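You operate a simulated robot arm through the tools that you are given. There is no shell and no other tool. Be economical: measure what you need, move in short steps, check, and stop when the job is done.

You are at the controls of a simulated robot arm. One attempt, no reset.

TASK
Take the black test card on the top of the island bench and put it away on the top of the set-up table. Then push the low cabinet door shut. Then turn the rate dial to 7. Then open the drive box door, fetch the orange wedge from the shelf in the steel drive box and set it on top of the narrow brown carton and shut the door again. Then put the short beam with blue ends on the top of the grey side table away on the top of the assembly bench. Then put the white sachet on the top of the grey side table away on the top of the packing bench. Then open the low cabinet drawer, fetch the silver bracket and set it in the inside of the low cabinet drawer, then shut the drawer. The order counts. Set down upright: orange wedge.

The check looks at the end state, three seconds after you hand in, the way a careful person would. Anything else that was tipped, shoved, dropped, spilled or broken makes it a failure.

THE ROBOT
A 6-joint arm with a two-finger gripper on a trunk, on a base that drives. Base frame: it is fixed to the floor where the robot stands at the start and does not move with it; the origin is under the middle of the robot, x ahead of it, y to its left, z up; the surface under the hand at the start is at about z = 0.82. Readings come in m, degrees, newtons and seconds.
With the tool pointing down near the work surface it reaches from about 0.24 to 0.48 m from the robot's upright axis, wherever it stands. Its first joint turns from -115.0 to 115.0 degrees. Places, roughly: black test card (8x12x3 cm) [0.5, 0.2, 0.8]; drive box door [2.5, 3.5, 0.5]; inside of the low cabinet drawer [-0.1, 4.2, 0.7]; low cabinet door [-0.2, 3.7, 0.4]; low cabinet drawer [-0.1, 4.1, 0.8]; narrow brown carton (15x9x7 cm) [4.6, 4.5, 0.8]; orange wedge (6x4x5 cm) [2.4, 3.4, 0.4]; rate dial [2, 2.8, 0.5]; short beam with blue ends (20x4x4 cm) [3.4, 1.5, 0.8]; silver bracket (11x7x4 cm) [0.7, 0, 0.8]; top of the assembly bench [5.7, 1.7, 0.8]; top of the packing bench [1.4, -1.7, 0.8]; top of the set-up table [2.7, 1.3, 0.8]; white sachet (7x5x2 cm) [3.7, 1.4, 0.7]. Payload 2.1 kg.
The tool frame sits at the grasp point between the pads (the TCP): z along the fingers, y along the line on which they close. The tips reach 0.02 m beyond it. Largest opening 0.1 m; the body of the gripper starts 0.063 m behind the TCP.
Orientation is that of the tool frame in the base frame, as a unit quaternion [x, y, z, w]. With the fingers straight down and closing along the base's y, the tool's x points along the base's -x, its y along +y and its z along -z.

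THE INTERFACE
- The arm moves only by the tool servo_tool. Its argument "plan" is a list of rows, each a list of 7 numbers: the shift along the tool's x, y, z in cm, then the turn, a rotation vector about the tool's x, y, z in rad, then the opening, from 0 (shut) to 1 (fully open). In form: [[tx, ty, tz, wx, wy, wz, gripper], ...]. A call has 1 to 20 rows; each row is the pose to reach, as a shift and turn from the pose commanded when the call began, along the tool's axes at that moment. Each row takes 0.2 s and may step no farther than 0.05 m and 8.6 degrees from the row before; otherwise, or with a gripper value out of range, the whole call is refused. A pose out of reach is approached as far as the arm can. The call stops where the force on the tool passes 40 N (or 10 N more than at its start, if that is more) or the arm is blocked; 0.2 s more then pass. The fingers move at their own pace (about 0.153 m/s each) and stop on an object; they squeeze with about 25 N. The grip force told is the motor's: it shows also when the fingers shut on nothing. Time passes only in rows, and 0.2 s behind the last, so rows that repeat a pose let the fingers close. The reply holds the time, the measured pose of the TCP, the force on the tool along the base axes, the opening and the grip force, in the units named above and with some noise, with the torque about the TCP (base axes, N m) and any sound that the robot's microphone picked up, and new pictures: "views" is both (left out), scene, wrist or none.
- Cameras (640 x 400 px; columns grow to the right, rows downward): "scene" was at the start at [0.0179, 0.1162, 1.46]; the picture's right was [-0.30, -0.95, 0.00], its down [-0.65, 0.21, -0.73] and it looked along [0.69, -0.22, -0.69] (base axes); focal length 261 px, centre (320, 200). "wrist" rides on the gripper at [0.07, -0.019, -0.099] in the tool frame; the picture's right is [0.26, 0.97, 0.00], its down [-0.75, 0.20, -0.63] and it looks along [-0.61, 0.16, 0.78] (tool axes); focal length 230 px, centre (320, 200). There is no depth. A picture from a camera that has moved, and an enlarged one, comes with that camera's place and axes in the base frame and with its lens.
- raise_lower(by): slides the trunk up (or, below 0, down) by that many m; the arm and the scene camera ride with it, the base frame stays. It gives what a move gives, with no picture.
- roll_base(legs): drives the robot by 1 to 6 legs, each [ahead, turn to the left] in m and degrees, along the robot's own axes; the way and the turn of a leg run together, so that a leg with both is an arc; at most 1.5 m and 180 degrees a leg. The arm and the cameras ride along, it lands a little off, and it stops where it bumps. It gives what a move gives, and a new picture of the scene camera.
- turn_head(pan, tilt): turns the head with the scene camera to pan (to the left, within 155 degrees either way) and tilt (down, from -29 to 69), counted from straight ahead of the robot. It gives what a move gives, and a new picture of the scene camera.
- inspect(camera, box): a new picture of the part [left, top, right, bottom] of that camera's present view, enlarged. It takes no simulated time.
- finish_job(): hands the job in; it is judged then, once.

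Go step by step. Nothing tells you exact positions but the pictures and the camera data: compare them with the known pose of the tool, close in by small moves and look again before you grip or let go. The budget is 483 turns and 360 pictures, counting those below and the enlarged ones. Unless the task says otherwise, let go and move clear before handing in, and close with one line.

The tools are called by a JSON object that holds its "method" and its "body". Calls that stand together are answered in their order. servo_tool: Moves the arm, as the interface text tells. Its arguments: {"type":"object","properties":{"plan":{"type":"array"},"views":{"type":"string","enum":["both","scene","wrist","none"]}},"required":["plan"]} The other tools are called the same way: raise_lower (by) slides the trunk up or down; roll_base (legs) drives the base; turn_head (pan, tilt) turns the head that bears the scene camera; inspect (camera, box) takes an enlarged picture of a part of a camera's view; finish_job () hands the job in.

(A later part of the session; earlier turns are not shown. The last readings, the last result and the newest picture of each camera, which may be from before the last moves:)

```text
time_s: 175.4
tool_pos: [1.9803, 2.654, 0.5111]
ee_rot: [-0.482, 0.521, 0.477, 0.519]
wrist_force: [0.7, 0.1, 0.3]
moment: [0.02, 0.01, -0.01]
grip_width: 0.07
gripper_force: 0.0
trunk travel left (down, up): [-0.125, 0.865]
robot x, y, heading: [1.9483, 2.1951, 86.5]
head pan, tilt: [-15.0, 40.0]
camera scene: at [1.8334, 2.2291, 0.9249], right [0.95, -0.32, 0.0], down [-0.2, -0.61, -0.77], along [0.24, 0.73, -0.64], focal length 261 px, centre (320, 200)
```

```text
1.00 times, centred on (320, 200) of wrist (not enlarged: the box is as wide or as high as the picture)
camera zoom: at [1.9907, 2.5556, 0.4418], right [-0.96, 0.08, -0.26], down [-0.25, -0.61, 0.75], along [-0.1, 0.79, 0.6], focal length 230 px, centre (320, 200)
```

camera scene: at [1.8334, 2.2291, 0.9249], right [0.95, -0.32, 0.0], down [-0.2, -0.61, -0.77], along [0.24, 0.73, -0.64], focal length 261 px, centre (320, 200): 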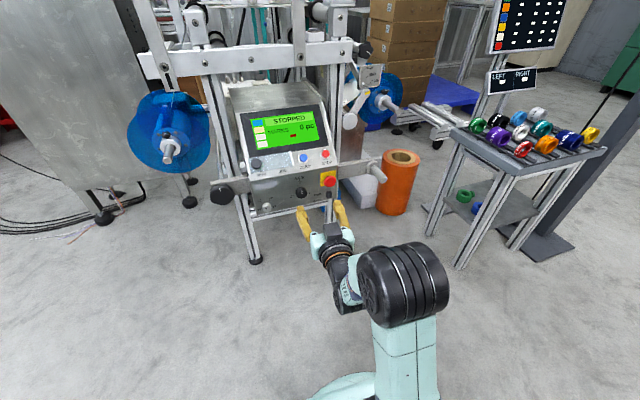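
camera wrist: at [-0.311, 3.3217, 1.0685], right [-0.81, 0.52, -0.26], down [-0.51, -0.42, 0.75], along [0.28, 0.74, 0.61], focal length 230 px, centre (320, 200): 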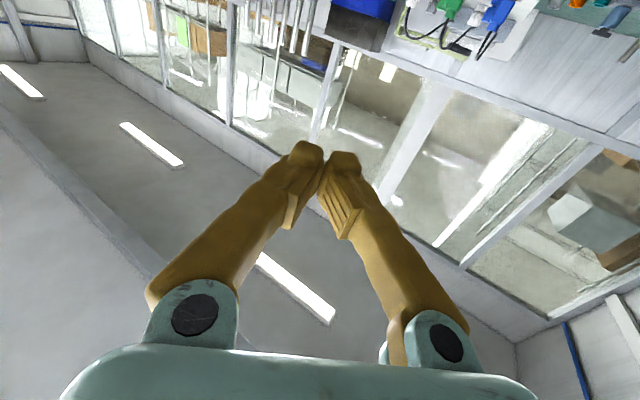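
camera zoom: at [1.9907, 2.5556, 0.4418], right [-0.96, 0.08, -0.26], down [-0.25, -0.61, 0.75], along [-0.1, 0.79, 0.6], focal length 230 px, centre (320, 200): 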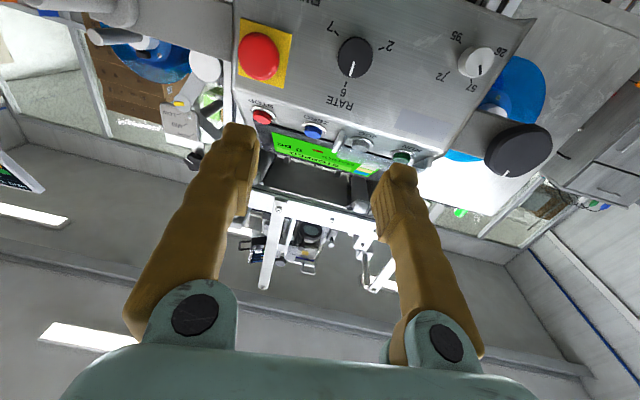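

{"method": "inspect", "body": {"camera": "wrist", "box": [300, 0, 420, 120]}}

{"method": "inspect", "body": {"camera": "scene", "box": [286, 172, 326, 202]}}

```text
3.33 times, centred on (360, 60) of wrist
camera zoom: at [1.9907, 2.5556, 0.4418], right [-0.96, 0.08, -0.26], down [-0.25, -0.61, 0.75], along [-0.1, 0.79, 0.6], focal length 767 px, centre (187, 667)
```

zoom: 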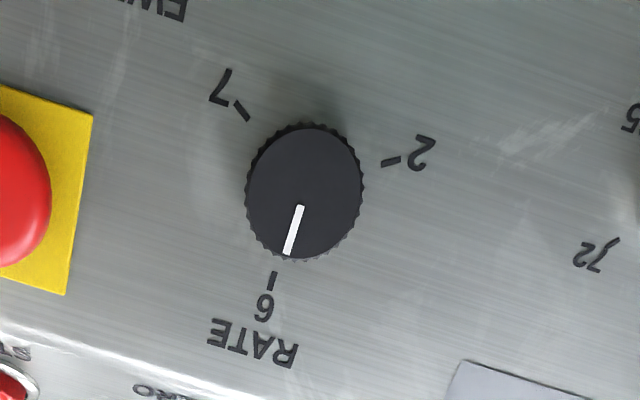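

```text
13.33 times, centred on (306, 187) of scene
camera zoom: at [1.8334, 2.2291, 0.9249], right [0.95, -0.32, 0.0], down [-0.2, -0.61, -0.77], along [0.24, 0.73, -0.64], focal length 3475 px, centre (507, 373)
```

zoom: 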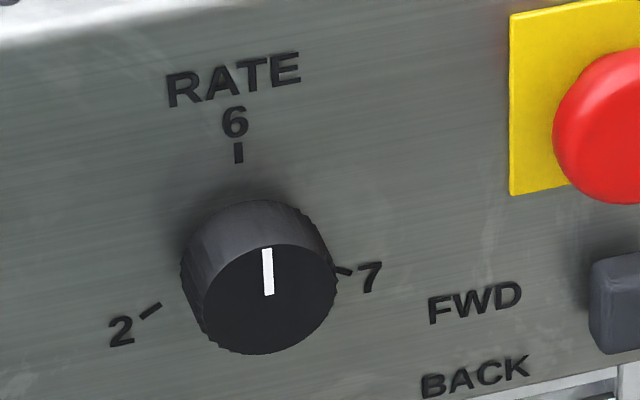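

The dial axis is at about [1.972, 2.80 face, 0.462]; mark 7 is ~120° clockwise of 6. I align the tool square to the panel and move to a pre-grasp point.

{"method": "servo_tool", "body": {"plan": [[2, 0.5, 2, -0.04, 0, 0, 0.6], [4, 1.0, 4.5, -0.081, 0, 0, 0.6], [4.9, 1.5, 7, -0.081, 0, 0, 0.6], [4.9, 1.5, 8.5, -0.081, 0, 0, 0.6]], "views": "none"}}

{"method": "servo_tool", "body": {"plan": [[0, 0, 0, 0, 0, -0.15, 0.6], [0, 0, 0, 0, 0, -0.3, 0.6], [0, 0, 0, 0, 0, -0.45, 0.6], [0, 0, 0, 0, 0, -0.6, 0.6], [0, 0, 0, 0, 0, -0.75, 0.6], [0, 0, 0, 0, 0, -0.9, 0.6], [0, 0, 0, 0, 0, -1.047, 0.6], [0, 0, 0, 0, 0, -1.047, 0.6]]}}

```text
time_s: 176.4
tool_pos: [1.9721, 2.7417, 0.4614]
ee_rot: [0.502, -0.501, -0.498, -0.499]
wrist_force: [0.0, -0.2, 0.6]
moment: [-0.01, 0.01, 0.01]
grip_width: 0.06
gripper_force: 0.0
trunk travel left (down, up): [-0.125, 0.865]
robot x, y, heading: [1.9518, 2.198, 86.7]
head pan, tilt: [-15.0, 40.0]
```

```text
time_s: 178.2
tool_pos: [1.9715, 2.7407, 0.4603]
ee_rot: [0.686, -0.182, -0.181, -0.681]
wrist_force: [-0.3, -0.1, -0.2]
moment: [0.02, 0.0, 0.02]
grip_width: 0.06
gripper_force: 0.0
trunk travel left (down, up): [-0.125, 0.865]
robot x, y, heading: [1.9492, 2.2, 86.4]
head pan, tilt: [-15.0, 40.0]
camera scene: at [1.8335, 2.2292, 0.9249], right [0.95, -0.32, 0.0], down [-0.2, -0.61, -0.77], along [0.24, 0.73, -0.64], focal length 261 px, centre (320, 200)
camera wrist: at [2.0416, 2.6428, 0.4437], right [-0.26, -0.01, -0.97], down [-0.75, -0.63, 0.2], along [-0.61, 0.78, 0.16], focal length 230 px, centre (320, 200)
```

scene: 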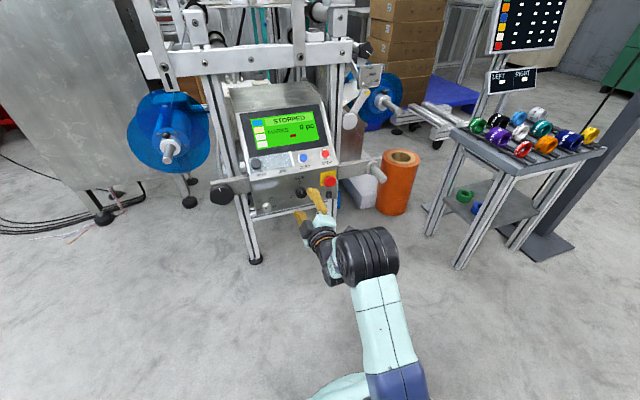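
wrist: 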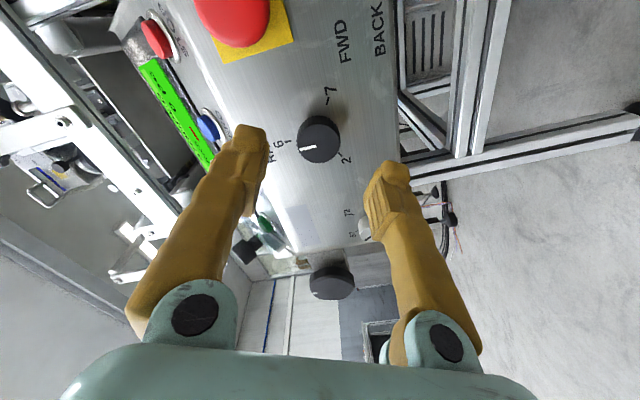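

The knob is centred within 3 mm. Advance and close on it.

{"method": "servo_tool", "body": {"plan": [[0.05, -0.3, 2, 0, 0, 0, 0.6], [0.05, -0.3, 4, 0, 0, 0, 0.6], [0.05, -0.3, 5, 0, 0, 0, 0.6], [0.05, -0.3, 5, 0, 0, 0, 0.3], [0.05, -0.3, 5, 0, 0, 0, 0.1], [0.05, -0.3, 5, 0, 0, 0, 0.1]], "views": "wrist"}}

```text
time_s: 179.6
tool_pos: [1.9728, 2.7918, 0.4624]
ee_rot: [0.688, -0.182, -0.181, -0.679]
wrist_force: [-3.3, -2.5, -8.5]
moment: [-0.18, -0.03, 0.04]
grip_width: 0.0305
gripper_force: 45.0
trunk travel left (down, up): [-0.125, 0.865]
robot x, y, heading: [1.952, 2.1994, 86.3]
head pan, tilt: [-15.0, 40.0]
camera wrist: at [2.0435, 2.6936, 0.4439], right [-0.26, -0.01, -0.97], down [-0.75, -0.63, 0.21], along [-0.61, 0.78, 0.15], focal length 230 px, centre (320, 200)
```

wrist: 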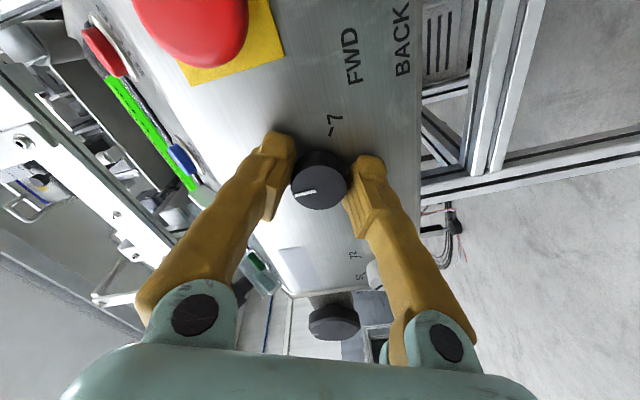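

Gripped. Turn clockwise, first 40°, and check.

{"method": "servo_tool", "body": {"plan": [[0, 0, 0, 0, 0, 0.14, 0.1], [0, 0, 0, 0, 0, 0.28, 0.1], [0, 0, 0, 0, 0, 0.42, 0.1], [0, 0, 0, 0, 0, 0.56, 0.1], [0, 0, 0, 0, 0, 0.7, 0.1]], "views": "wrist"}}

```text
time_s: 180.8
tool_pos: [1.9722, 2.7914, 0.4595]
ee_rot: [0.584, -0.408, -0.403, -0.574]
wrist_force: [-12.9, -9.4, -20.2]
moment: [-0.03, 0.0, 0.26]
grip_width: 0.0307
gripper_force: 44.7
trunk travel left (down, up): [-0.125, 0.865]
robot x, y, heading: [1.9518, 2.2003, 86.4]
head pan, tilt: [-15.0, 40.0]
camera wrist: at [2.0141, 2.6929, 0.4027], right [-0.82, -0.01, -0.57], down [-0.44, -0.62, 0.65], along [-0.36, 0.78, 0.5], focal length 230 px, centre (320, 200)
```

wrist: 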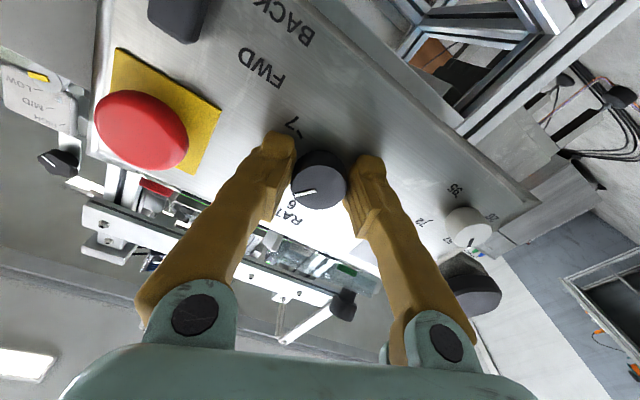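

Turning works; there's side load, so I recentre by ~3 mm while continuing.

{"method": "servo_tool", "body": {"plan": [[0.25, 0.2, -0.1, 0, 0, 0.0, 0.1], [0.25, 0.2, -0.1, 0, 0, 0.14, 0.1], [0.25, 0.2, -0.1, 0, 0, 0.28, 0.1], [0.25, 0.2, -0.1, 0, 0, 0.42, 0.1], [0.25, 0.2, -0.1, 0, 0, 0.56, 0.1], [0.25, 0.2, -0.1, 0, 0, 0.7, 0.1]], "views": "wrist"}}

```text
time_s: 182.2
tool_pos: [1.9707, 2.7909, 0.4597]
ee_rot: [-0.406, 0.581, 0.579, 0.403]
wrist_force: [-10.9, 28.6, 2.0]
moment: [-0.48, -0.01, 0.36]
grip_width: 0.0305
gripper_force: 45.1
trunk travel left (down, up): [-0.125, 0.865]
robot x, y, heading: [1.951, 2.1998, 86.3]
head pan, tilt: [-15.0, 40.0]
camera wrist: at [1.9646, 2.6931, 0.389], right [-1.0, 0.0, 0.09], down [0.07, -0.62, 0.78], along [0.06, 0.78, 0.62], focal length 230 px, centre (320, 200)
```

wrist: 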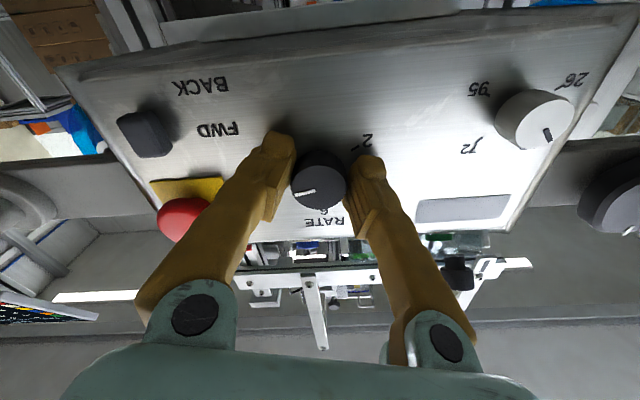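

{"method": "servo_tool", "body": {"plan": [[0, 0, 0.1, 0, 0, 0.14, 0.1], [0, 0, 0.1, 0, 0, 0.28, 0.1], [0, 0, 0.1, 0, 0, 0.42, 0.1], [0, 0, 0.1, 0, 0, 0.56, 0.1], [0, 0, 0.1, 0, 0, 0.71, 0.1]], "views": "wrist"}}

```text
time_s: 183.4
tool_pos: [1.9695, 2.7906, 0.4612]
ee_rot: [-0.181, 0.685, 0.683, 0.177]
wrist_force: [-24.0, 23.0, 13.6]
moment: [-0.06, -0.07, 0.89]
grip_width: 0.0306
gripper_force: 44.8
trunk travel left (down, up): [-0.125, 0.865]
robot x, y, heading: [1.9502, 2.1991, 86.3]
head pan, tilt: [-15.0, 40.0]
camera wrist: at [1.9187, 2.6929, 0.4112], right [-0.7, 0.0, 0.72], down [0.56, -0.62, 0.55], along [0.45, 0.78, 0.44], focal length 230 px, centre (320, 200)
```

wrist: 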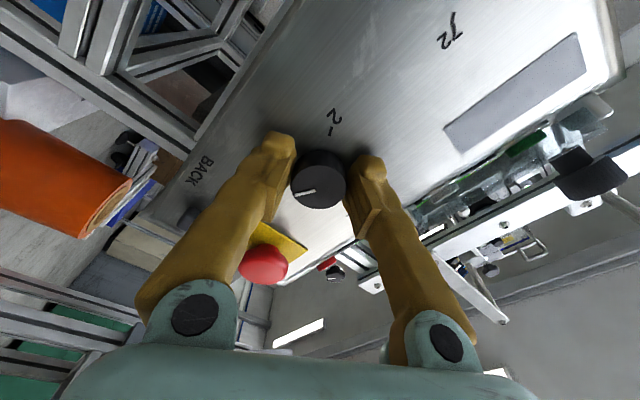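

Release and back off to check the pointer.

{"method": "servo_tool", "body": {"plan": [[0, 0, 0, 0, 0, 0, 0.4], [0, 0, 0, 0, 0, 0, 0.6], [0, 0, -3, 0, 0, 0, 0.6], [0, 0, -6, 0, 0, 0, 0.6]], "views": "wrist"}}

{"method": "inspect", "body": {"camera": "wrist", "box": [260, 60, 400, 180]}}

{"method": "inspect", "body": {"camera": "scene", "box": [270, 162, 334, 210]}}

```text
time_s: 184.4
tool_pos: [1.9717, 2.7308, 0.4595]
ee_rot: [-0.178, 0.687, 0.682, 0.177]
wrist_force: [0.4, -0.1, 0.8]
moment: [-0.01, 0.01, -0.02]
grip_width: 0.0601
gripper_force: 0.0
trunk travel left (down, up): [-0.125, 0.865]
robot x, y, heading: [1.9509, 2.1979, 86.4]
head pan, tilt: [-15.0, 40.0]
camera wrist: at [1.9212, 2.6331, 0.4114], right [-0.7, 0.01, 0.72], down [0.56, -0.63, 0.55], along [0.45, 0.78, 0.43], focal length 230 px, centre (320, 200)
```

wrist: 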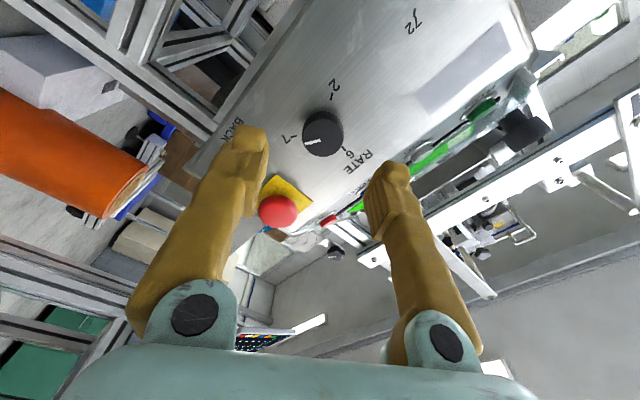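

```text
3.33 times, centred on (330, 120) of wrist
camera zoom: at [1.9212, 2.6331, 0.4114], right [-0.7, 0.01, 0.72], down [0.56, -0.63, 0.55], along [0.45, 0.78, 0.43], focal length 767 px, centre (287, 467)
```

zoom: 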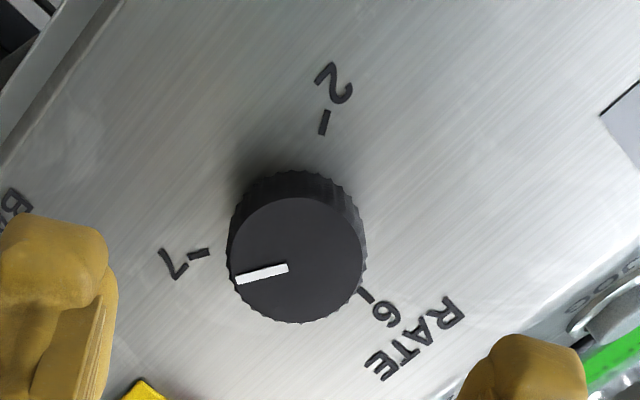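

```text
8.33 times, centred on (302, 186) of scene
camera zoom: at [1.8331, 2.2292, 0.9249], right [0.95, -0.32, 0.0], down [-0.21, -0.61, -0.77], along [0.24, 0.73, -0.64], focal length 2172 px, centre (470, 317)
```

zoom: 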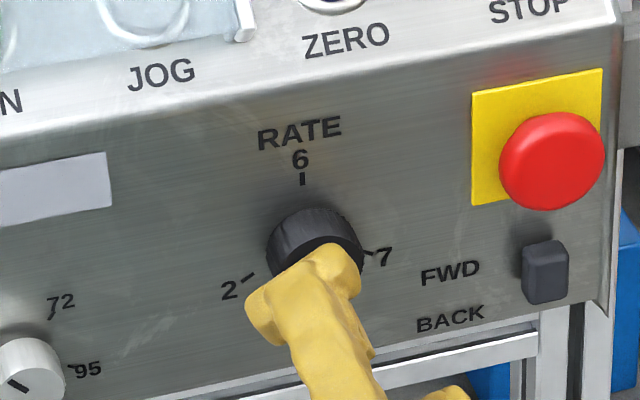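

The pointer is on 7 (120.6° vs mark 121°). Now I retract, neutralise the hand, raise the trunk and look for the drive box.

{"method": "servo_tool", "body": {"plan": [[0, 0, -3, 0, 0, -0.15, 0.3], [0, 0, -6, 0, 0, -0.3, 0], [0, 0, -9, 0, 0, -0.45, 0], [0, 0, -11, 0, 0, -0.6, 0], [0, 0, -11, 0, 0, -0.75, 0], [0, 0, -11, 0, 0, -0.9, 0], [0, 0, -11, 0, 0, -1.05, 0]], "views": "none"}}

{"method": "roll_base", "body": {"legs": [[-0.15, 0]]}}

{"method": "raise_lower", "body": {"by": 0.4}}

{"method": "turn_head", "body": {"pan": -25, "tilt": 30}}

```text
time_s: 186.0
tool_pos: [1.9763, 2.6522, 0.4511]
ee_rot: [-0.5, 0.504, 0.501, 0.496]
wrist_force: [-0.2, -0.8, 0.1]
moment: [0.01, -0.01, -0.04]
grip_width: 0.0
gripper_force: 24.8
out of reach, approached as far as the arm can: row 3, 4, 5, 6, 7
trunk travel left (down, up): [-0.125, 0.865]
robot x, y, heading: [1.9493, 2.1969, 86.4]
head pan, tilt: [-15.0, 40.0]
```

```text
time_s: 187.3
tool_pos: [1.966, 2.5048, 0.4521]
ee_rot: [-0.5, 0.503, 0.502, 0.495]
wrist_force: [0.3, -0.5, 0.7]
moment: [0.0, 0.01, 0.02]
grip_width: 0.0001
gripper_force: 24.9
trunk travel left (down, up): [-0.125, 0.865]
robot x, y, heading: [1.9397, 2.0517, 86.5]
head pan, tilt: [-15.0, 40.0]
camera scene: at [1.8247, 2.0824, 0.9249], right [0.95, -0.32, 0.0], down [-0.21, -0.61, -0.77], along [0.24, 0.73, -0.64], focal length 261 px, centre (320, 200)
```

scene: 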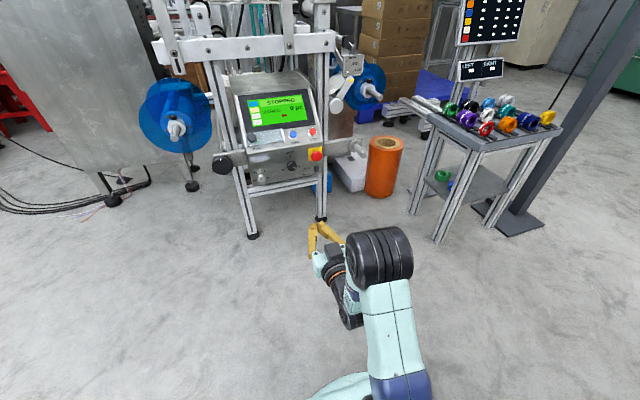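

```text
time_s: 191.2
tool_pos: [1.9662, 2.5056, 0.8519]
ee_rot: [-0.501, 0.502, 0.502, 0.495]
wrist_force: [0.7, -0.3, 0.2]
moment: [0.01, -0.02, 0.0]
grip_width: 0.0
gripper_force: 24.8
trunk travel left (down, up): [-0.525, 0.465]
robot x, y, heading: [1.9416, 2.0524, 86.4]
head pan, tilt: [-15.0, 40.0]
```

```text
time_s: 191.9
tool_pos: [1.9652, 2.5054, 0.8534]
ee_rot: [-0.5, 0.503, 0.503, 0.494]
wrist_force: [-0.5, -0.8, -0.1]
moment: [0.02, -0.01, 0.02]
grip_width: 0.0002
gripper_force: 25.3
trunk travel left (down, up): [-0.525, 0.465]
robot x, y, heading: [1.9436, 2.0513, 86.6]
head pan, tilt: [-25.0, 30.0]
camera scene: at [1.8407, 2.0812, 1.3402], right [0.88, -0.48, 0.0], down [-0.24, -0.44, -0.87], along [0.41, 0.76, -0.5], focal length 261 px, centre (320, 200)
```

scene: 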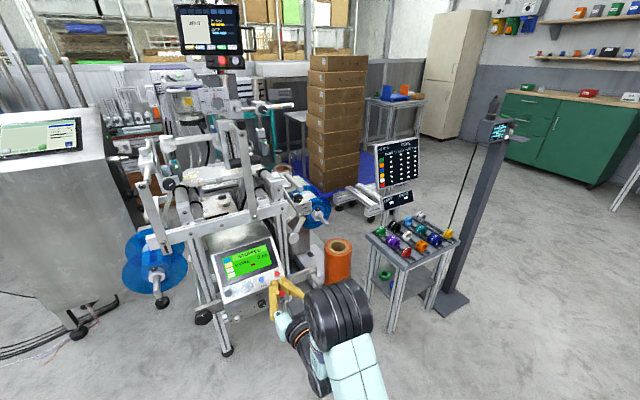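

I'll pass between the spool stand and the set-up table to the east side and look back at the machine's right side.

{"method": "roll_base", "body": {"legs": [[0, -84], [1.4, 0]]}}

{"method": "turn_head", "body": {"pan": 130, "tilt": 22}}

```text
time_s: 202.4
tool_pos: [3.7904, 2.2244, 0.8524]
ee_rot: [-0.055, 0.708, 0.062, 0.702]
wrist_force: [0.6, -0.2, -0.2]
moment: [-0.02, -0.02, -0.01]
grip_width: 0.0
gripper_force: 25.2
trunk travel left (down, up): [-0.525, 0.465]
robot x, y, heading: [3.3367, 2.1723, 5.6]
head pan, tilt: [-25.0, 30.0]
camera scene: at [3.3484, 2.2789, 1.3402], right [-0.33, -0.94, 0.0], down [-0.47, 0.16, -0.87], along [0.82, -0.29, -0.5], focal length 261 px, centre (320, 200)
```

scene: 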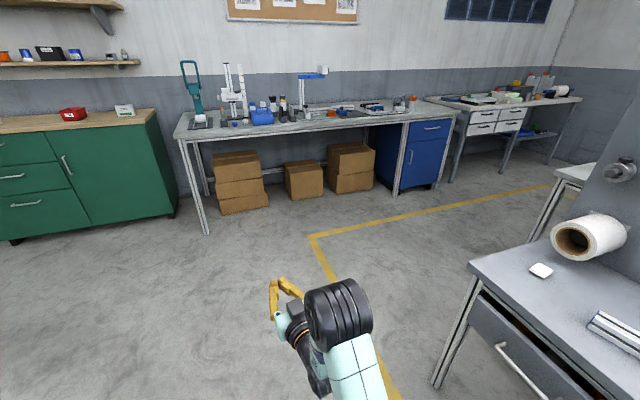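

```text
time_s: 204.8
tool_pos: [3.789, 2.2257, 0.8515]
ee_rot: [-0.056, 0.707, 0.063, 0.702]
wrist_force: [-0.8, 0.0, 0.7]
moment: [-0.02, -0.04, 0.02]
grip_width: 0.0002
gripper_force: 25.0
trunk travel left (down, up): [-0.525, 0.465]
robot x, y, heading: [3.3357, 2.1686, 5.5]
head pan, tilt: [130.0, 22.0]
camera scene: at [3.1964, 2.3736, 1.353], right [0.7, 0.72, 0.0], down [0.27, -0.26, -0.93], along [-0.66, 0.65, -0.37], focal length 261 px, centre (320, 200)
```

scene: 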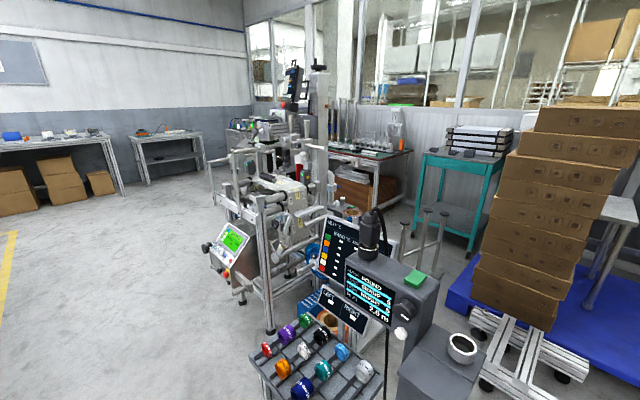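

{"method": "roll_base", "body": {"legs": [[0, 85], [0.85, 0]]}}

{"method": "turn_head", "body": {"pan": 75, "tilt": 35}}

```text
time_s: 211.4
tool_pos: [3.3021, 3.1066, 0.8768]
ee_rot: [-0.504, 0.448, 0.55, 0.493]
wrist_force: [0.3, -1.6, -3.5]
moment: [0.3, 0.06, 0.05]
grip_width: 0.0001
gripper_force: 24.8
trunk travel left (down, up): [-0.525, 0.465]
robot x, y, heading: [3.3566, 2.6711, 103.2]
head pan, tilt: [130.0, 22.0]
stopped in leg 2: the robot was blocked; the commanded pose is now the measured one
camera scene: at [3.1765, 2.4987, 1.3514], right [-0.8, 0.6, 0.0], down [0.23, 0.3, -0.92], along [-0.55, -0.74, -0.38], focal length 261 px, centre (320, 200)
```

scene: 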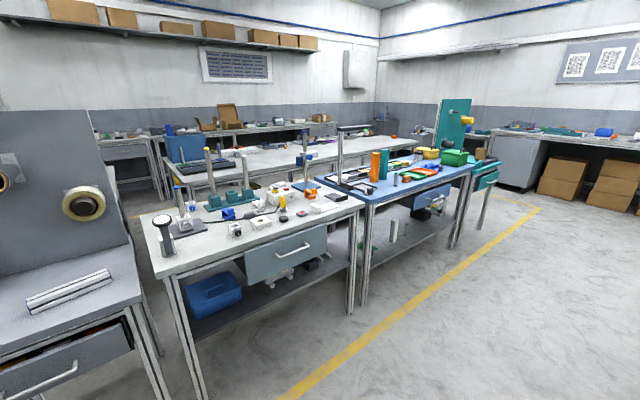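

```text
time_s: 212.6
tool_pos: [3.3048, 3.1188, 0.8633]
ee_rot: [-0.516, 0.461, 0.539, 0.481]
wrist_force: [0.6, 0.8, -0.1]
moment: [0.01, 0.01, 0.02]
grip_width: 0.0
gripper_force: 25.3
trunk travel left (down, up): [-0.525, 0.465]
robot x, y, heading: [3.3627, 2.6696, 103.3]
head pan, tilt: [75.0, 35.0]
camera scene: at [3.1494, 2.5819, 1.3325], right [0.03, 1.0, 0.0], down [0.57, -0.02, -0.82], along [-0.82, 0.02, -0.57], focal length 261 px, centre (320, 200)
```

scene: 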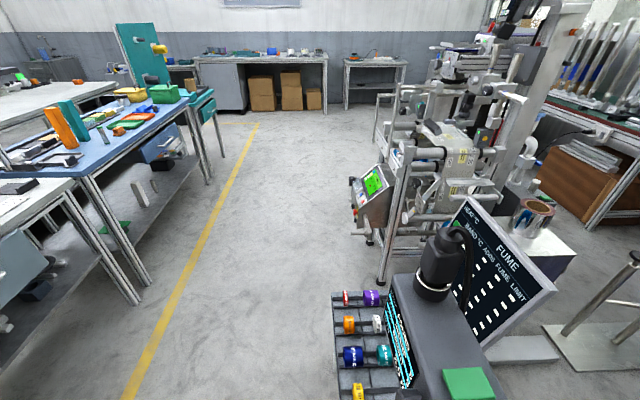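

The base was blocked and twisted slightly. I look down to the left and ahead to see what it touched.

{"method": "turn_head", "body": {"pan": 50, "tilt": 62}}

{"method": "turn_head", "body": {"pan": 0, "tilt": 55}}

```text
time_s: 213.5
tool_pos: [3.3041, 3.1189, 0.8638]
ee_rot: [-0.516, 0.462, 0.538, 0.481]
wrist_force: [-0.5, -0.7, 0.7]
moment: [0.03, -0.01, 0.0]
grip_width: 0.0001
gripper_force: 25.0
trunk travel left (down, up): [-0.525, 0.465]
robot x, y, heading: [3.3621, 2.6731, 103.0]
head pan, tilt: [50.0, 62.0]
camera scene: at [3.1807, 2.6086, 1.2959], right [0.45, 0.89, 0.0], down [0.79, -0.4, -0.47], along [-0.42, 0.21, -0.88], focal length 261 px, centre (320, 200)
```

scene: 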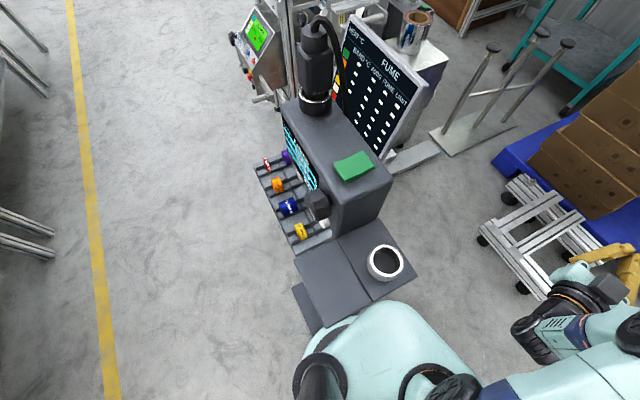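

```text
time_s: 214.7
tool_pos: [3.3039, 3.1189, 0.862]
ee_rot: [-0.516, 0.461, 0.539, 0.481]
wrist_force: [0.6, 0.2, 1.4]
moment: [0.0, 0.0, 0.03]
grip_width: 0.0001
gripper_force: 25.1
trunk travel left (down, up): [-0.525, 0.465]
robot x, y, heading: [3.3615, 2.6682, 103.3]
head pan, tilt: [0.0, 55.0]
camera scene: at [3.2227, 2.6497, 1.3042], right [0.97, 0.23, 0.0], down [0.19, -0.8, -0.57], along [-0.13, 0.56, -0.82], focal length 261 px, centre (320, 200)
```

scene: 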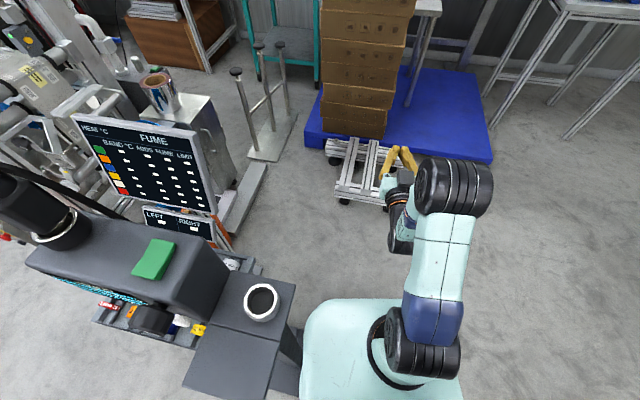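

The base is against the floor plate of the spool stand's pole; nothing appears toppled. I back off and go around with more clearance; the steel drive box with a door handle is visible beyond at about [2.5, 3.5].

{"method": "roll_base", "body": {"legs": [[-0.25, 0], [0, -50], [0.35, 0], [0, 50]]}}

{"method": "turn_head", "body": {"pan": 60, "tilt": 35}}

```text
time_s: 223.0
tool_pos: [3.5874, 3.1458, 0.8634]
ee_rot: [-0.51, 0.467, 0.533, 0.487]
wrist_force: [-0.3, 0.5, -0.3]
moment: [-0.03, -0.02, 0.03]
grip_width: 0.0003
gripper_force: 25.2
trunk travel left (down, up): [-0.525, 0.465]
robot x, y, heading: [3.6321, 2.6941, 101.8]
head pan, tilt: [0.0, 55.0]
camera scene: at [3.4936, 2.6776, 1.3042], right [0.98, 0.21, 0.0], down [0.17, -0.8, -0.57], along [-0.12, 0.56, -0.82], focal length 261 px, centre (320, 200)
```

scene: 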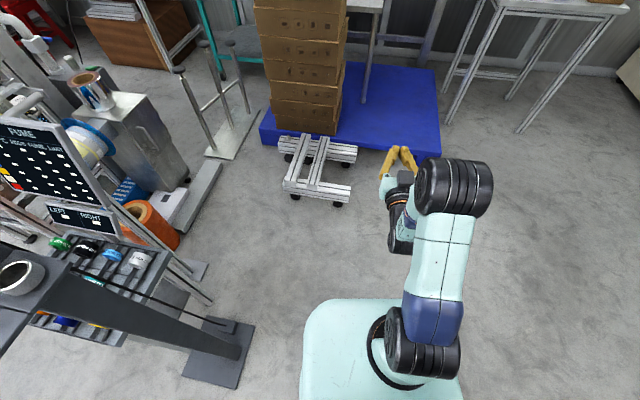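

```text
time_s: 224.3
tool_pos: [3.5881, 3.1451, 0.8641]
ee_rot: [-0.51, 0.467, 0.533, 0.488]
wrist_force: [-0.4, -0.5, 1.1]
moment: [-0.01, -0.04, 0.0]
grip_width: 0.0001
gripper_force: 25.3
trunk travel left (down, up): [-0.525, 0.465]
robot x, y, heading: [3.6355, 2.6938, 101.8]
head pan, tilt: [60.0, 35.0]
camera scene: at [3.4248, 2.6346, 1.3324], right [0.31, 0.95, 0.0], down [0.55, -0.18, -0.82], along [-0.78, 0.26, -0.57], focal length 261 px, centre (320, 200)
```

scene: 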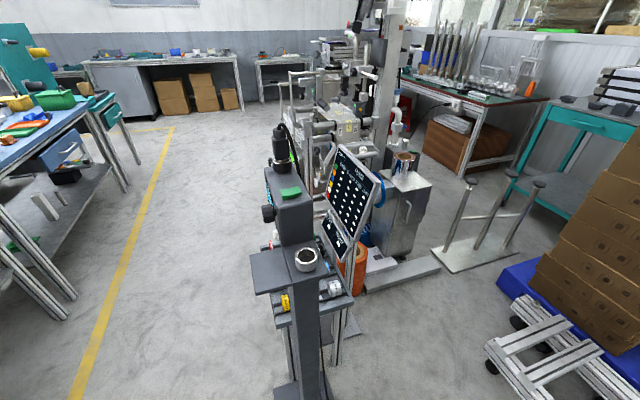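

{"method": "inspect", "body": {"camera": "scene", "box": [330, 140, 450, 300]}}

```text
2.50 times, centred on (390, 220) of scene
camera zoom: at [3.4248, 2.6346, 1.3324], right [0.31, 0.95, 0.0], down [0.55, -0.18, -0.82], along [-0.78, 0.26, -0.57], focal length 652 px, centre (145, 150)
```

zoom: 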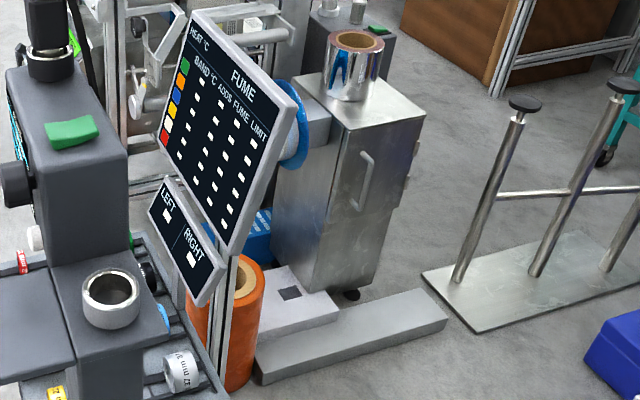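

The drive box door faces +x: handle at about [2.59, 3.36, 0.55], hinges on its north edge (y≈3.49). A low floor beam lies at x≈2.6. I'll come in from the east along y≈3.22, stopping around x=3.2 to look.

{"method": "roll_base", "body": {"legs": [[0, -35], [0.555, 0], [0, 113], [0.6, 0]]}}

{"method": "turn_head", "body": {"pan": -5, "tilt": 45}}

```text
time_s: 236.8
tool_pos: [2.8094, 3.2728, 0.8625]
ee_rot: [-0.69, 0.044, 0.721, 0.046]
wrist_force: [-1.1, -1.2, -0.1]
moment: [0.0, -0.02, 0.0]
grip_width: 0.0001
gripper_force: 25.0
trunk travel left (down, up): [-0.525, 0.465]
robot x, y, heading: [3.2581, 3.2236, 179.5]
head pan, tilt: [60.0, 35.0]
camera scene: at [3.2732, 3.0052, 1.3324], right [-0.86, 0.51, 0.0], down [0.29, 0.49, -0.82], along [-0.42, -0.71, -0.57], focal length 261 px, centre (320, 200)
```

scene: 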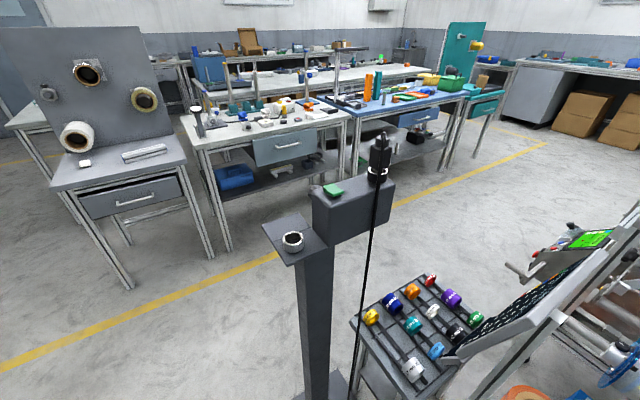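

```text
time_s: 238.2
tool_pos: [2.8102, 3.2722, 0.8633]
ee_rot: [-0.69, 0.045, 0.721, 0.047]
wrist_force: [0.5, -0.3, 0.1]
moment: [0.04, 0.02, 0.02]
grip_width: 0.0003
gripper_force: 25.4
trunk travel left (down, up): [-0.525, 0.465]
robot x, y, heading: [3.2609, 3.2207, 179.3]
head pan, tilt: [-5.0, 45.0]
camera scene: at [3.2375, 3.0888, 1.3176], right [0.1, 1.0, 0.0], down [0.7, -0.07, -0.71], along [-0.7, 0.07, -0.71], focal length 261 px, centre (320, 200)
```

scene: 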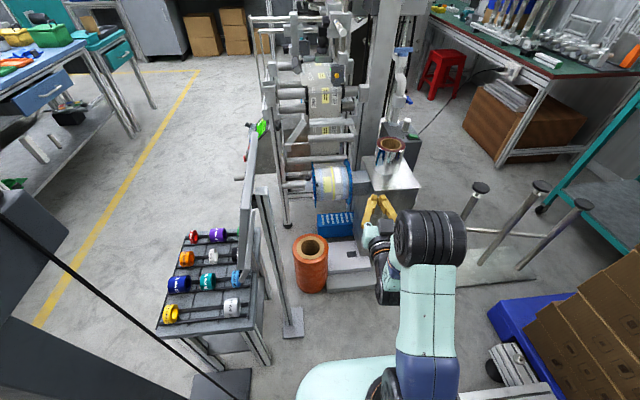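

{"method": "raise_lower", "body": {"by": -0.31}}

{"method": "turn_head", "body": {"pan": -18, "tilt": 38}}

{"method": "inspect", "body": {"camera": "wrist", "box": [0, 0, 640, 400]}}

```text
time_s: 241.2
tool_pos: [2.8098, 3.2725, 0.5525]
ee_rot: [-0.69, 0.045, 0.721, 0.047]
wrist_force: [0.0, -0.6, -0.2]
moment: [-0.01, 0.03, -0.01]
grip_width: 0.0001
gripper_force: 24.8
trunk travel left (down, up): [-0.215, 0.775]
robot x, y, heading: [3.2605, 3.219, 179.5]
head pan, tilt: [-5.0, 45.0]
```

```text
time_s: 242.0
tool_pos: [2.8091, 3.2723, 0.5532]
ee_rot: [-0.689, 0.045, 0.721, 0.047]
wrist_force: [0.2, -0.5, -0.7]
moment: [0.01, 0.0, 0.0]
grip_width: 0.0001
gripper_force: 25.0
trunk travel left (down, up): [-0.215, 0.775]
robot x, y, heading: [3.2618, 3.2163, 179.4]
head pan, tilt: [-18.0, 38.0]
camera scene: at [3.2366, 3.1085, 1.0178], right [0.32, 0.95, 0.0], down [0.58, -0.2, -0.79], along [-0.75, 0.25, -0.62], focal length 261 px, centre (320, 200)
```

scene: 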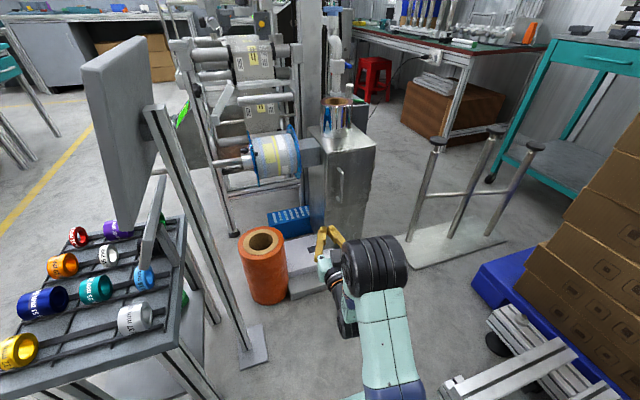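

```text
1.00 times, centred on (320, 200) of wrist (not enlarged: the box is as wide or as high as the picture)
camera zoom: at [2.908, 3.2797, 0.479], right [-0.13, -0.96, -0.26], down [0.63, -0.28, 0.72], along [-0.76, -0.07, 0.64], focal length 230 px, centre (320, 200)
```

zoom: 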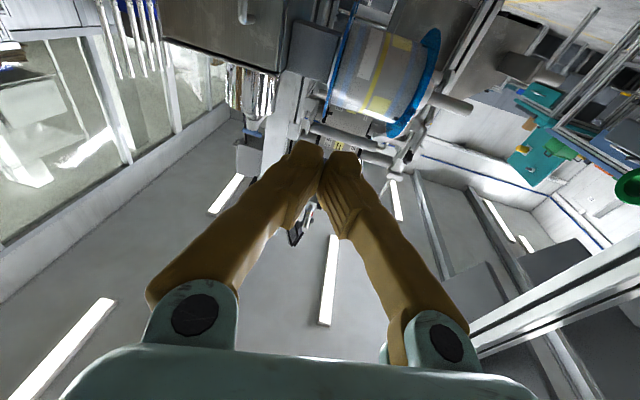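

{"method": "inspect", "body": {"camera": "scene", "box": [270, 90, 410, 270]}}

```text
2.22 times, centred on (340, 180) of scene
camera zoom: at [3.2366, 3.1085, 1.0178], right [0.32, 0.95, 0.0], down [0.58, -0.2, -0.79], along [-0.75, 0.25, -0.62], focal length 579 px, centre (276, 244)
```

zoom: 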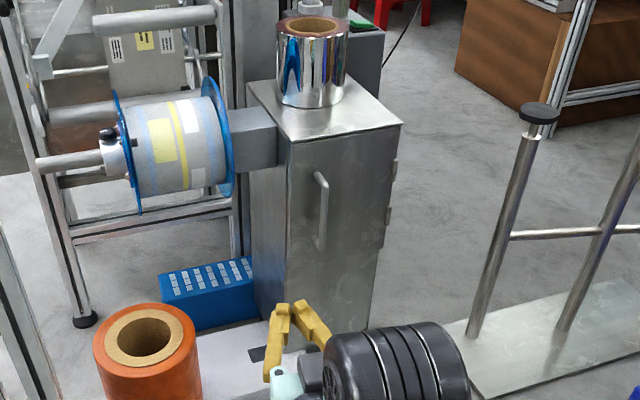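

Refined: door plane x≈2.49, y 3.39–3.58, handle at about [2.515, 3.43, 0.465]. I need the base a bit further to +y (clear of the stand's foot), so I shift over with a back-and-forth.

{"method": "roll_base", "body": {"legs": [[-0.35, 0], [0, -7], [0.5, 0], [0, 7]]}}

{"method": "turn_head", "body": {"pan": 0, "tilt": 69}}

```text
time_s: 247.9
tool_pos: [2.6702, 3.3343, 0.5529]
ee_rot: [-0.69, 0.045, 0.721, 0.047]
wrist_force: [-0.6, 0.3, -0.4]
moment: [0.05, -0.01, -0.03]
grip_width: 0.0
gripper_force: 25.4
trunk travel left (down, up): [-0.215, 0.775]
robot x, y, heading: [3.1179, 3.2824, 179.3]
head pan, tilt: [-18.0, 38.0]
camera scene: at [3.0976, 3.1707, 1.0179], right [0.32, 0.95, 0.0], down [0.58, -0.2, -0.79], along [-0.75, 0.25, -0.62], focal length 261 px, centre (320, 200)
```

scene: 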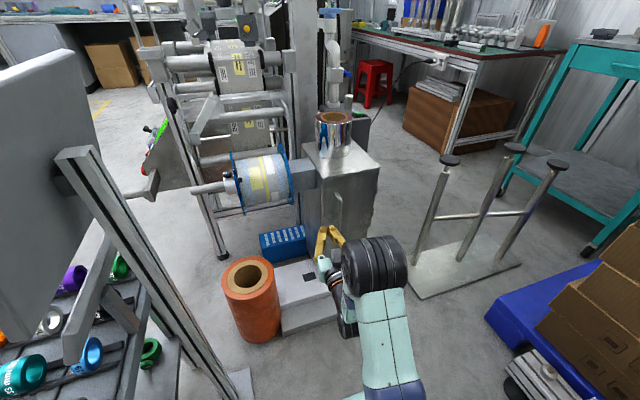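

```text
time_s: 248.9
tool_pos: [2.6704, 3.3357, 0.5524]
ee_rot: [-0.691, 0.045, 0.72, 0.046]
wrist_force: [-0.3, 0.7, -0.1]
moment: [-0.02, 0.02, 0.01]
grip_width: 0.0
gripper_force: 24.7
trunk travel left (down, up): [-0.215, 0.775]
robot x, y, heading: [3.1261, 3.2825, 179.3]
head pan, tilt: [0.0, 68.8]
camera scene: at [3.1234, 3.1438, 0.9788], right [0.01, 1.0, 0.0], down [0.93, -0.01, -0.36], along [-0.36, 0.0, -0.93], focal length 261 px, centre (320, 200)
```

scene: 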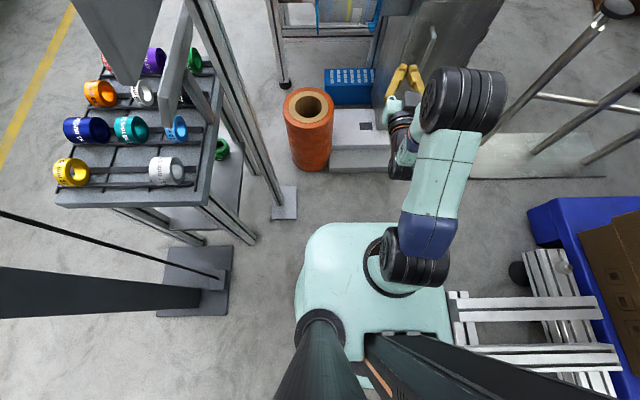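

Top view shows decent clearances. I go 7 cm closer, lower a bit more, then line the open fingers up with the handle.

{"method": "roll_base", "body": {"legs": [[0.06, 0]]}}

{"method": "raise_lower", "body": {"by": -0.085}}

{"method": "servo_tool", "body": {"plan": [[0, -3, -1, 0, 0, 0, 0.5], [0, -6, -1, 0, 0, 0, 0.7], [0, -9, -1, 0, 0, 0, 0.7]], "views": "wrist"}}

{"method": "turn_head", "body": {"pan": 5, "tilt": 45}}

```text
time_s: 249.9
tool_pos: [2.6103, 3.3353, 0.5529]
ee_rot: [-0.69, 0.046, 0.721, 0.048]
wrist_force: [-0.2, -0.5, -0.3]
moment: [-0.01, 0.0, -0.01]
grip_width: 0.0
gripper_force: 25.1
trunk travel left (down, up): [-0.215, 0.775]
robot x, y, heading: [3.0642, 3.2829, 179.3]
head pan, tilt: [0.0, 68.8]
camera scene: at [3.0631, 3.1444, 0.9787], right [0.01, 1.0, 0.0], down [0.93, -0.01, -0.36], along [-0.36, 0.0, -0.93], focal length 261 px, centre (320, 200)
```

scene: 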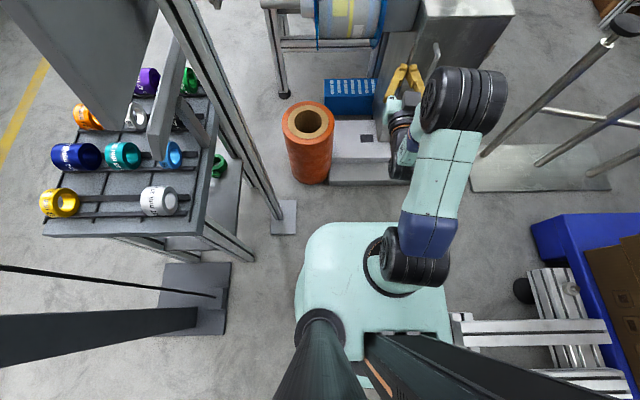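

```text
time_s: 251.1
tool_pos: [2.6104, 3.337, 0.4681]
ee_rot: [-0.69, 0.045, 0.721, 0.047]
wrist_force: [-0.9, -0.7, 0.3]
moment: [0.01, -0.01, 0.03]
grip_width: 0.0
gripper_force: 25.1
trunk travel left (down, up): [-0.13, 0.86]
robot x, y, heading: [3.061, 3.2844, 179.2]
head pan, tilt: [0.0, 68.8]
```

```text
time_s: 251.9
tool_pos: [2.6332, 3.4237, 0.4684]
ee_rot: [-0.69, 0.045, 0.721, 0.047]
wrist_force: [0.6, -0.9, -0.1]
moment: [0.01, -0.01, -0.02]
grip_width: 0.0699
gripper_force: 0.1
out of reach, approached as far as the arm can: row 1
trunk travel left (down, up): [-0.13, 0.86]
robot x, y, heading: [3.0617, 3.2824, 179.4]
head pan, tilt: [0.0, 68.8]
camera wrist: at [2.732, 3.4307, 0.394], right [-0.14, -0.96, -0.26], down [0.63, -0.28, 0.72], along [-0.76, -0.06, 0.64], focal length 230 px, centre (320, 200)
```

wrist: 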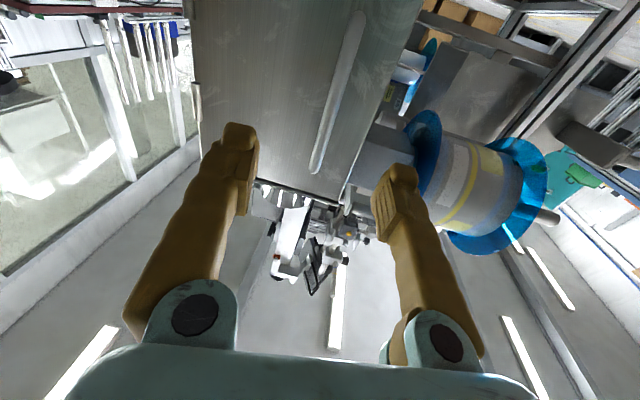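

```text
time_s: 252.8
tool_pos: [2.6334, 3.4228, 0.4669]
ee_rot: [-0.691, 0.045, 0.72, 0.046]
wrist_force: [0.3, 0.6, 0.3]
moment: [-0.01, 0.0, 0.0]
grip_width: 0.0699
gripper_force: 0.1
trunk travel left (down, up): [-0.13, 0.86]
robot x, y, heading: [3.0609, 3.2851, 179.4]
head pan, tilt: [5.0, 45.0]
camera scene: at [3.038, 3.1377, 0.9225], right [-0.08, 1.0, 0.0], down [0.71, 0.05, -0.71], along [-0.7, -0.05, -0.71], focal length 261 px, centre (320, 200)
```

scene: 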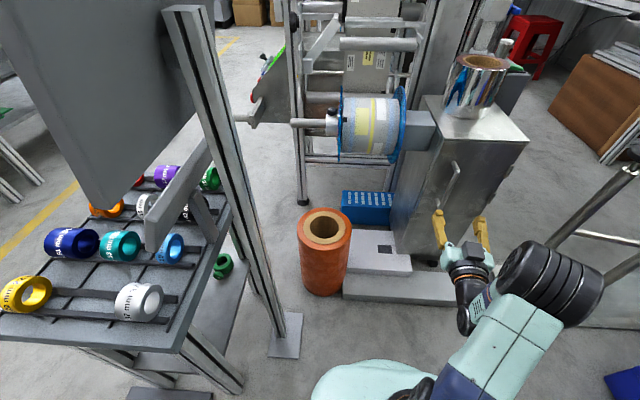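

Handle is at about [2.512, 3.431, z 0.40–0.54]. Approach with fingers straddling it and close.

{"method": "servo_tool", "body": {"plan": [[0, 0.3, 3, -0.065, 0, 0, 0.7], [0, 0.5, 6, -0.13, 0, 0, 0.7], [0, 0.7, 9, -0.13, 0, 0, 0.7], [0, 0.7, 11, -0.13, 0, 0, 0.7]], "views": "wrist"}}

```text
time_s: 253.8
tool_pos: [2.525, 3.4315, 0.4717]
ee_rot: [-0.692, -0.001, 0.722, 0.002]
wrist_force: [0.0, 0.2, -0.2]
moment: [-0.01, -0.02, 0.02]
grip_width: 0.0698
gripper_force: 0.0
trunk travel left (down, up): [-0.13, 0.86]
robot x, y, heading: [3.0626, 3.2813, 179.3]
head pan, tilt: [5.0, 45.0]
camera wrist: at [2.6212, 3.4517, 0.3982], right [-0.01, -0.96, -0.26], down [0.66, -0.2, 0.72], along [-0.75, -0.17, 0.64], focal length 230 px, centre (320, 200)
```

wrist: 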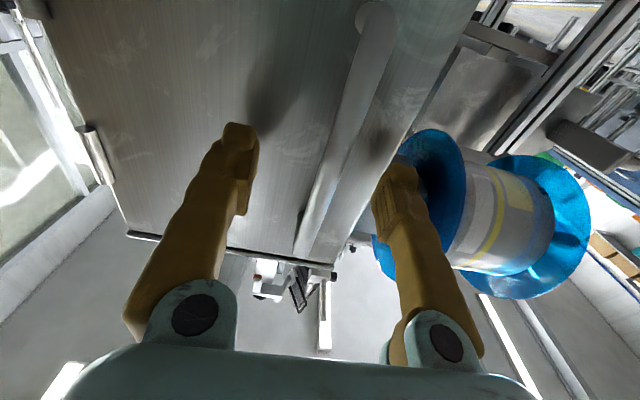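

{"method": "servo_tool", "body": {"plan": [[0, 0, 0.7, 0, 0, 0, 0.7], [0, 0, 0.7, 0, 0, 0, 0.3], [0, 0, 0.7, 0, 0, 0, 0.0], [0, 0, 0.7, 0, 0, 0, 0.0]], "views": "wrist"}}

```text
time_s: 254.8
tool_pos: [2.5166, 3.4284, 0.4731]
ee_rot: [-0.692, -0.003, 0.722, 0.002]
wrist_force: [-0.6, -10.0, 0.4]
moment: [-0.08, 0.05, -0.01]
grip_width: 0.0059
gripper_force: 29.3
trunk travel left (down, up): [-0.13, 0.86]
robot x, y, heading: [3.0618, 3.2839, 179.4]
head pan, tilt: [5.0, 45.0]
camera wrist: at [2.6139, 3.4504, 0.3992], right [-0.01, -0.96, -0.26], down [0.66, -0.2, 0.72], along [-0.75, -0.17, 0.64], focal length 230 px, centre (320, 200)
```

wrist: 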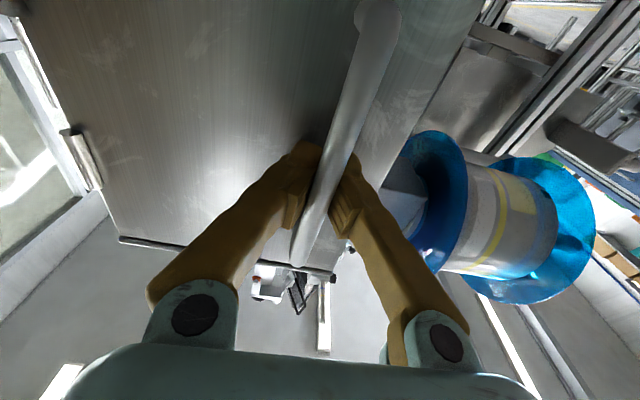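

The handle is held. Pull it open along the arc about the hinge, in 5° steps to 35°.

{"method": "servo_tool", "body": {"plan": [[0, -0.25, -1.3, -0.087, 0, 0, 0], [0, -0.6, -2.55, -0.175, 0, 0, 0], [0, -1.1, -3.8, -0.262, 0, 0, 0], [0, -1.65, -5.0, -0.349, 0, 0, 0]], "views": "none"}}

```text
time_s: 255.8
tool_pos: [2.5655, 3.4495, 0.4686]
ee_rot: [-0.683, -0.125, 0.71, -0.117]
wrist_force: [-5.6, 7.7, 0.6]
moment: [-0.05, -0.07, 0.09]
grip_width: 0.0
gripper_force: 29.9
trunk travel left (down, up): [-0.13, 0.86]
robot x, y, heading: [3.0615, 3.2822, 179.2]
head pan, tilt: [5.0, 45.0]
```

{"method": "inspect", "body": {"camera": "wrist", "box": [0, 0, 640, 400]}}

{"method": "inspect", "body": {"camera": "scene", "box": [380, 60, 540, 280]}}

```text
1.00 times, centred on (320, 200) of wrist (not enlarged: the box is as wide or as high as the picture)
camera zoom: at [2.6504, 3.502, 0.3964], right [0.32, -0.91, -0.28], down [0.69, 0.02, 0.72], along [-0.65, -0.42, 0.63], focal length 230 px, centre (320, 200)
```

zoom: 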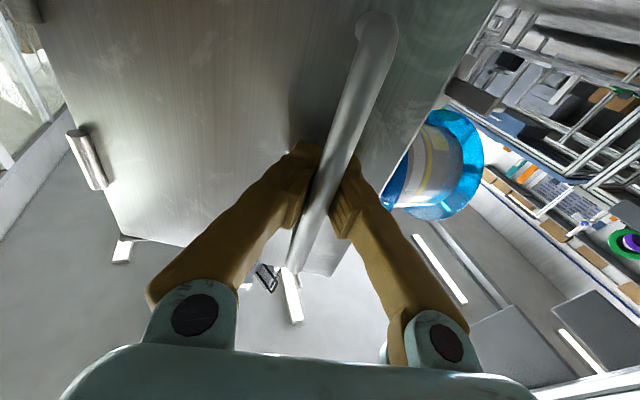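

```text
1.82 times, centred on (460, 170) of scene
camera zoom: at [3.037, 3.1385, 0.9227], right [-0.07, 1.0, 0.0], down [0.71, 0.05, -0.71], along [-0.7, -0.05, -0.71], focal length 474 px, centre (66, 254)
```

zoom: 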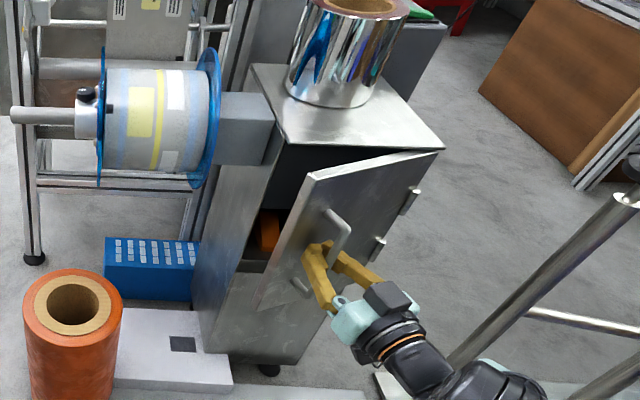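

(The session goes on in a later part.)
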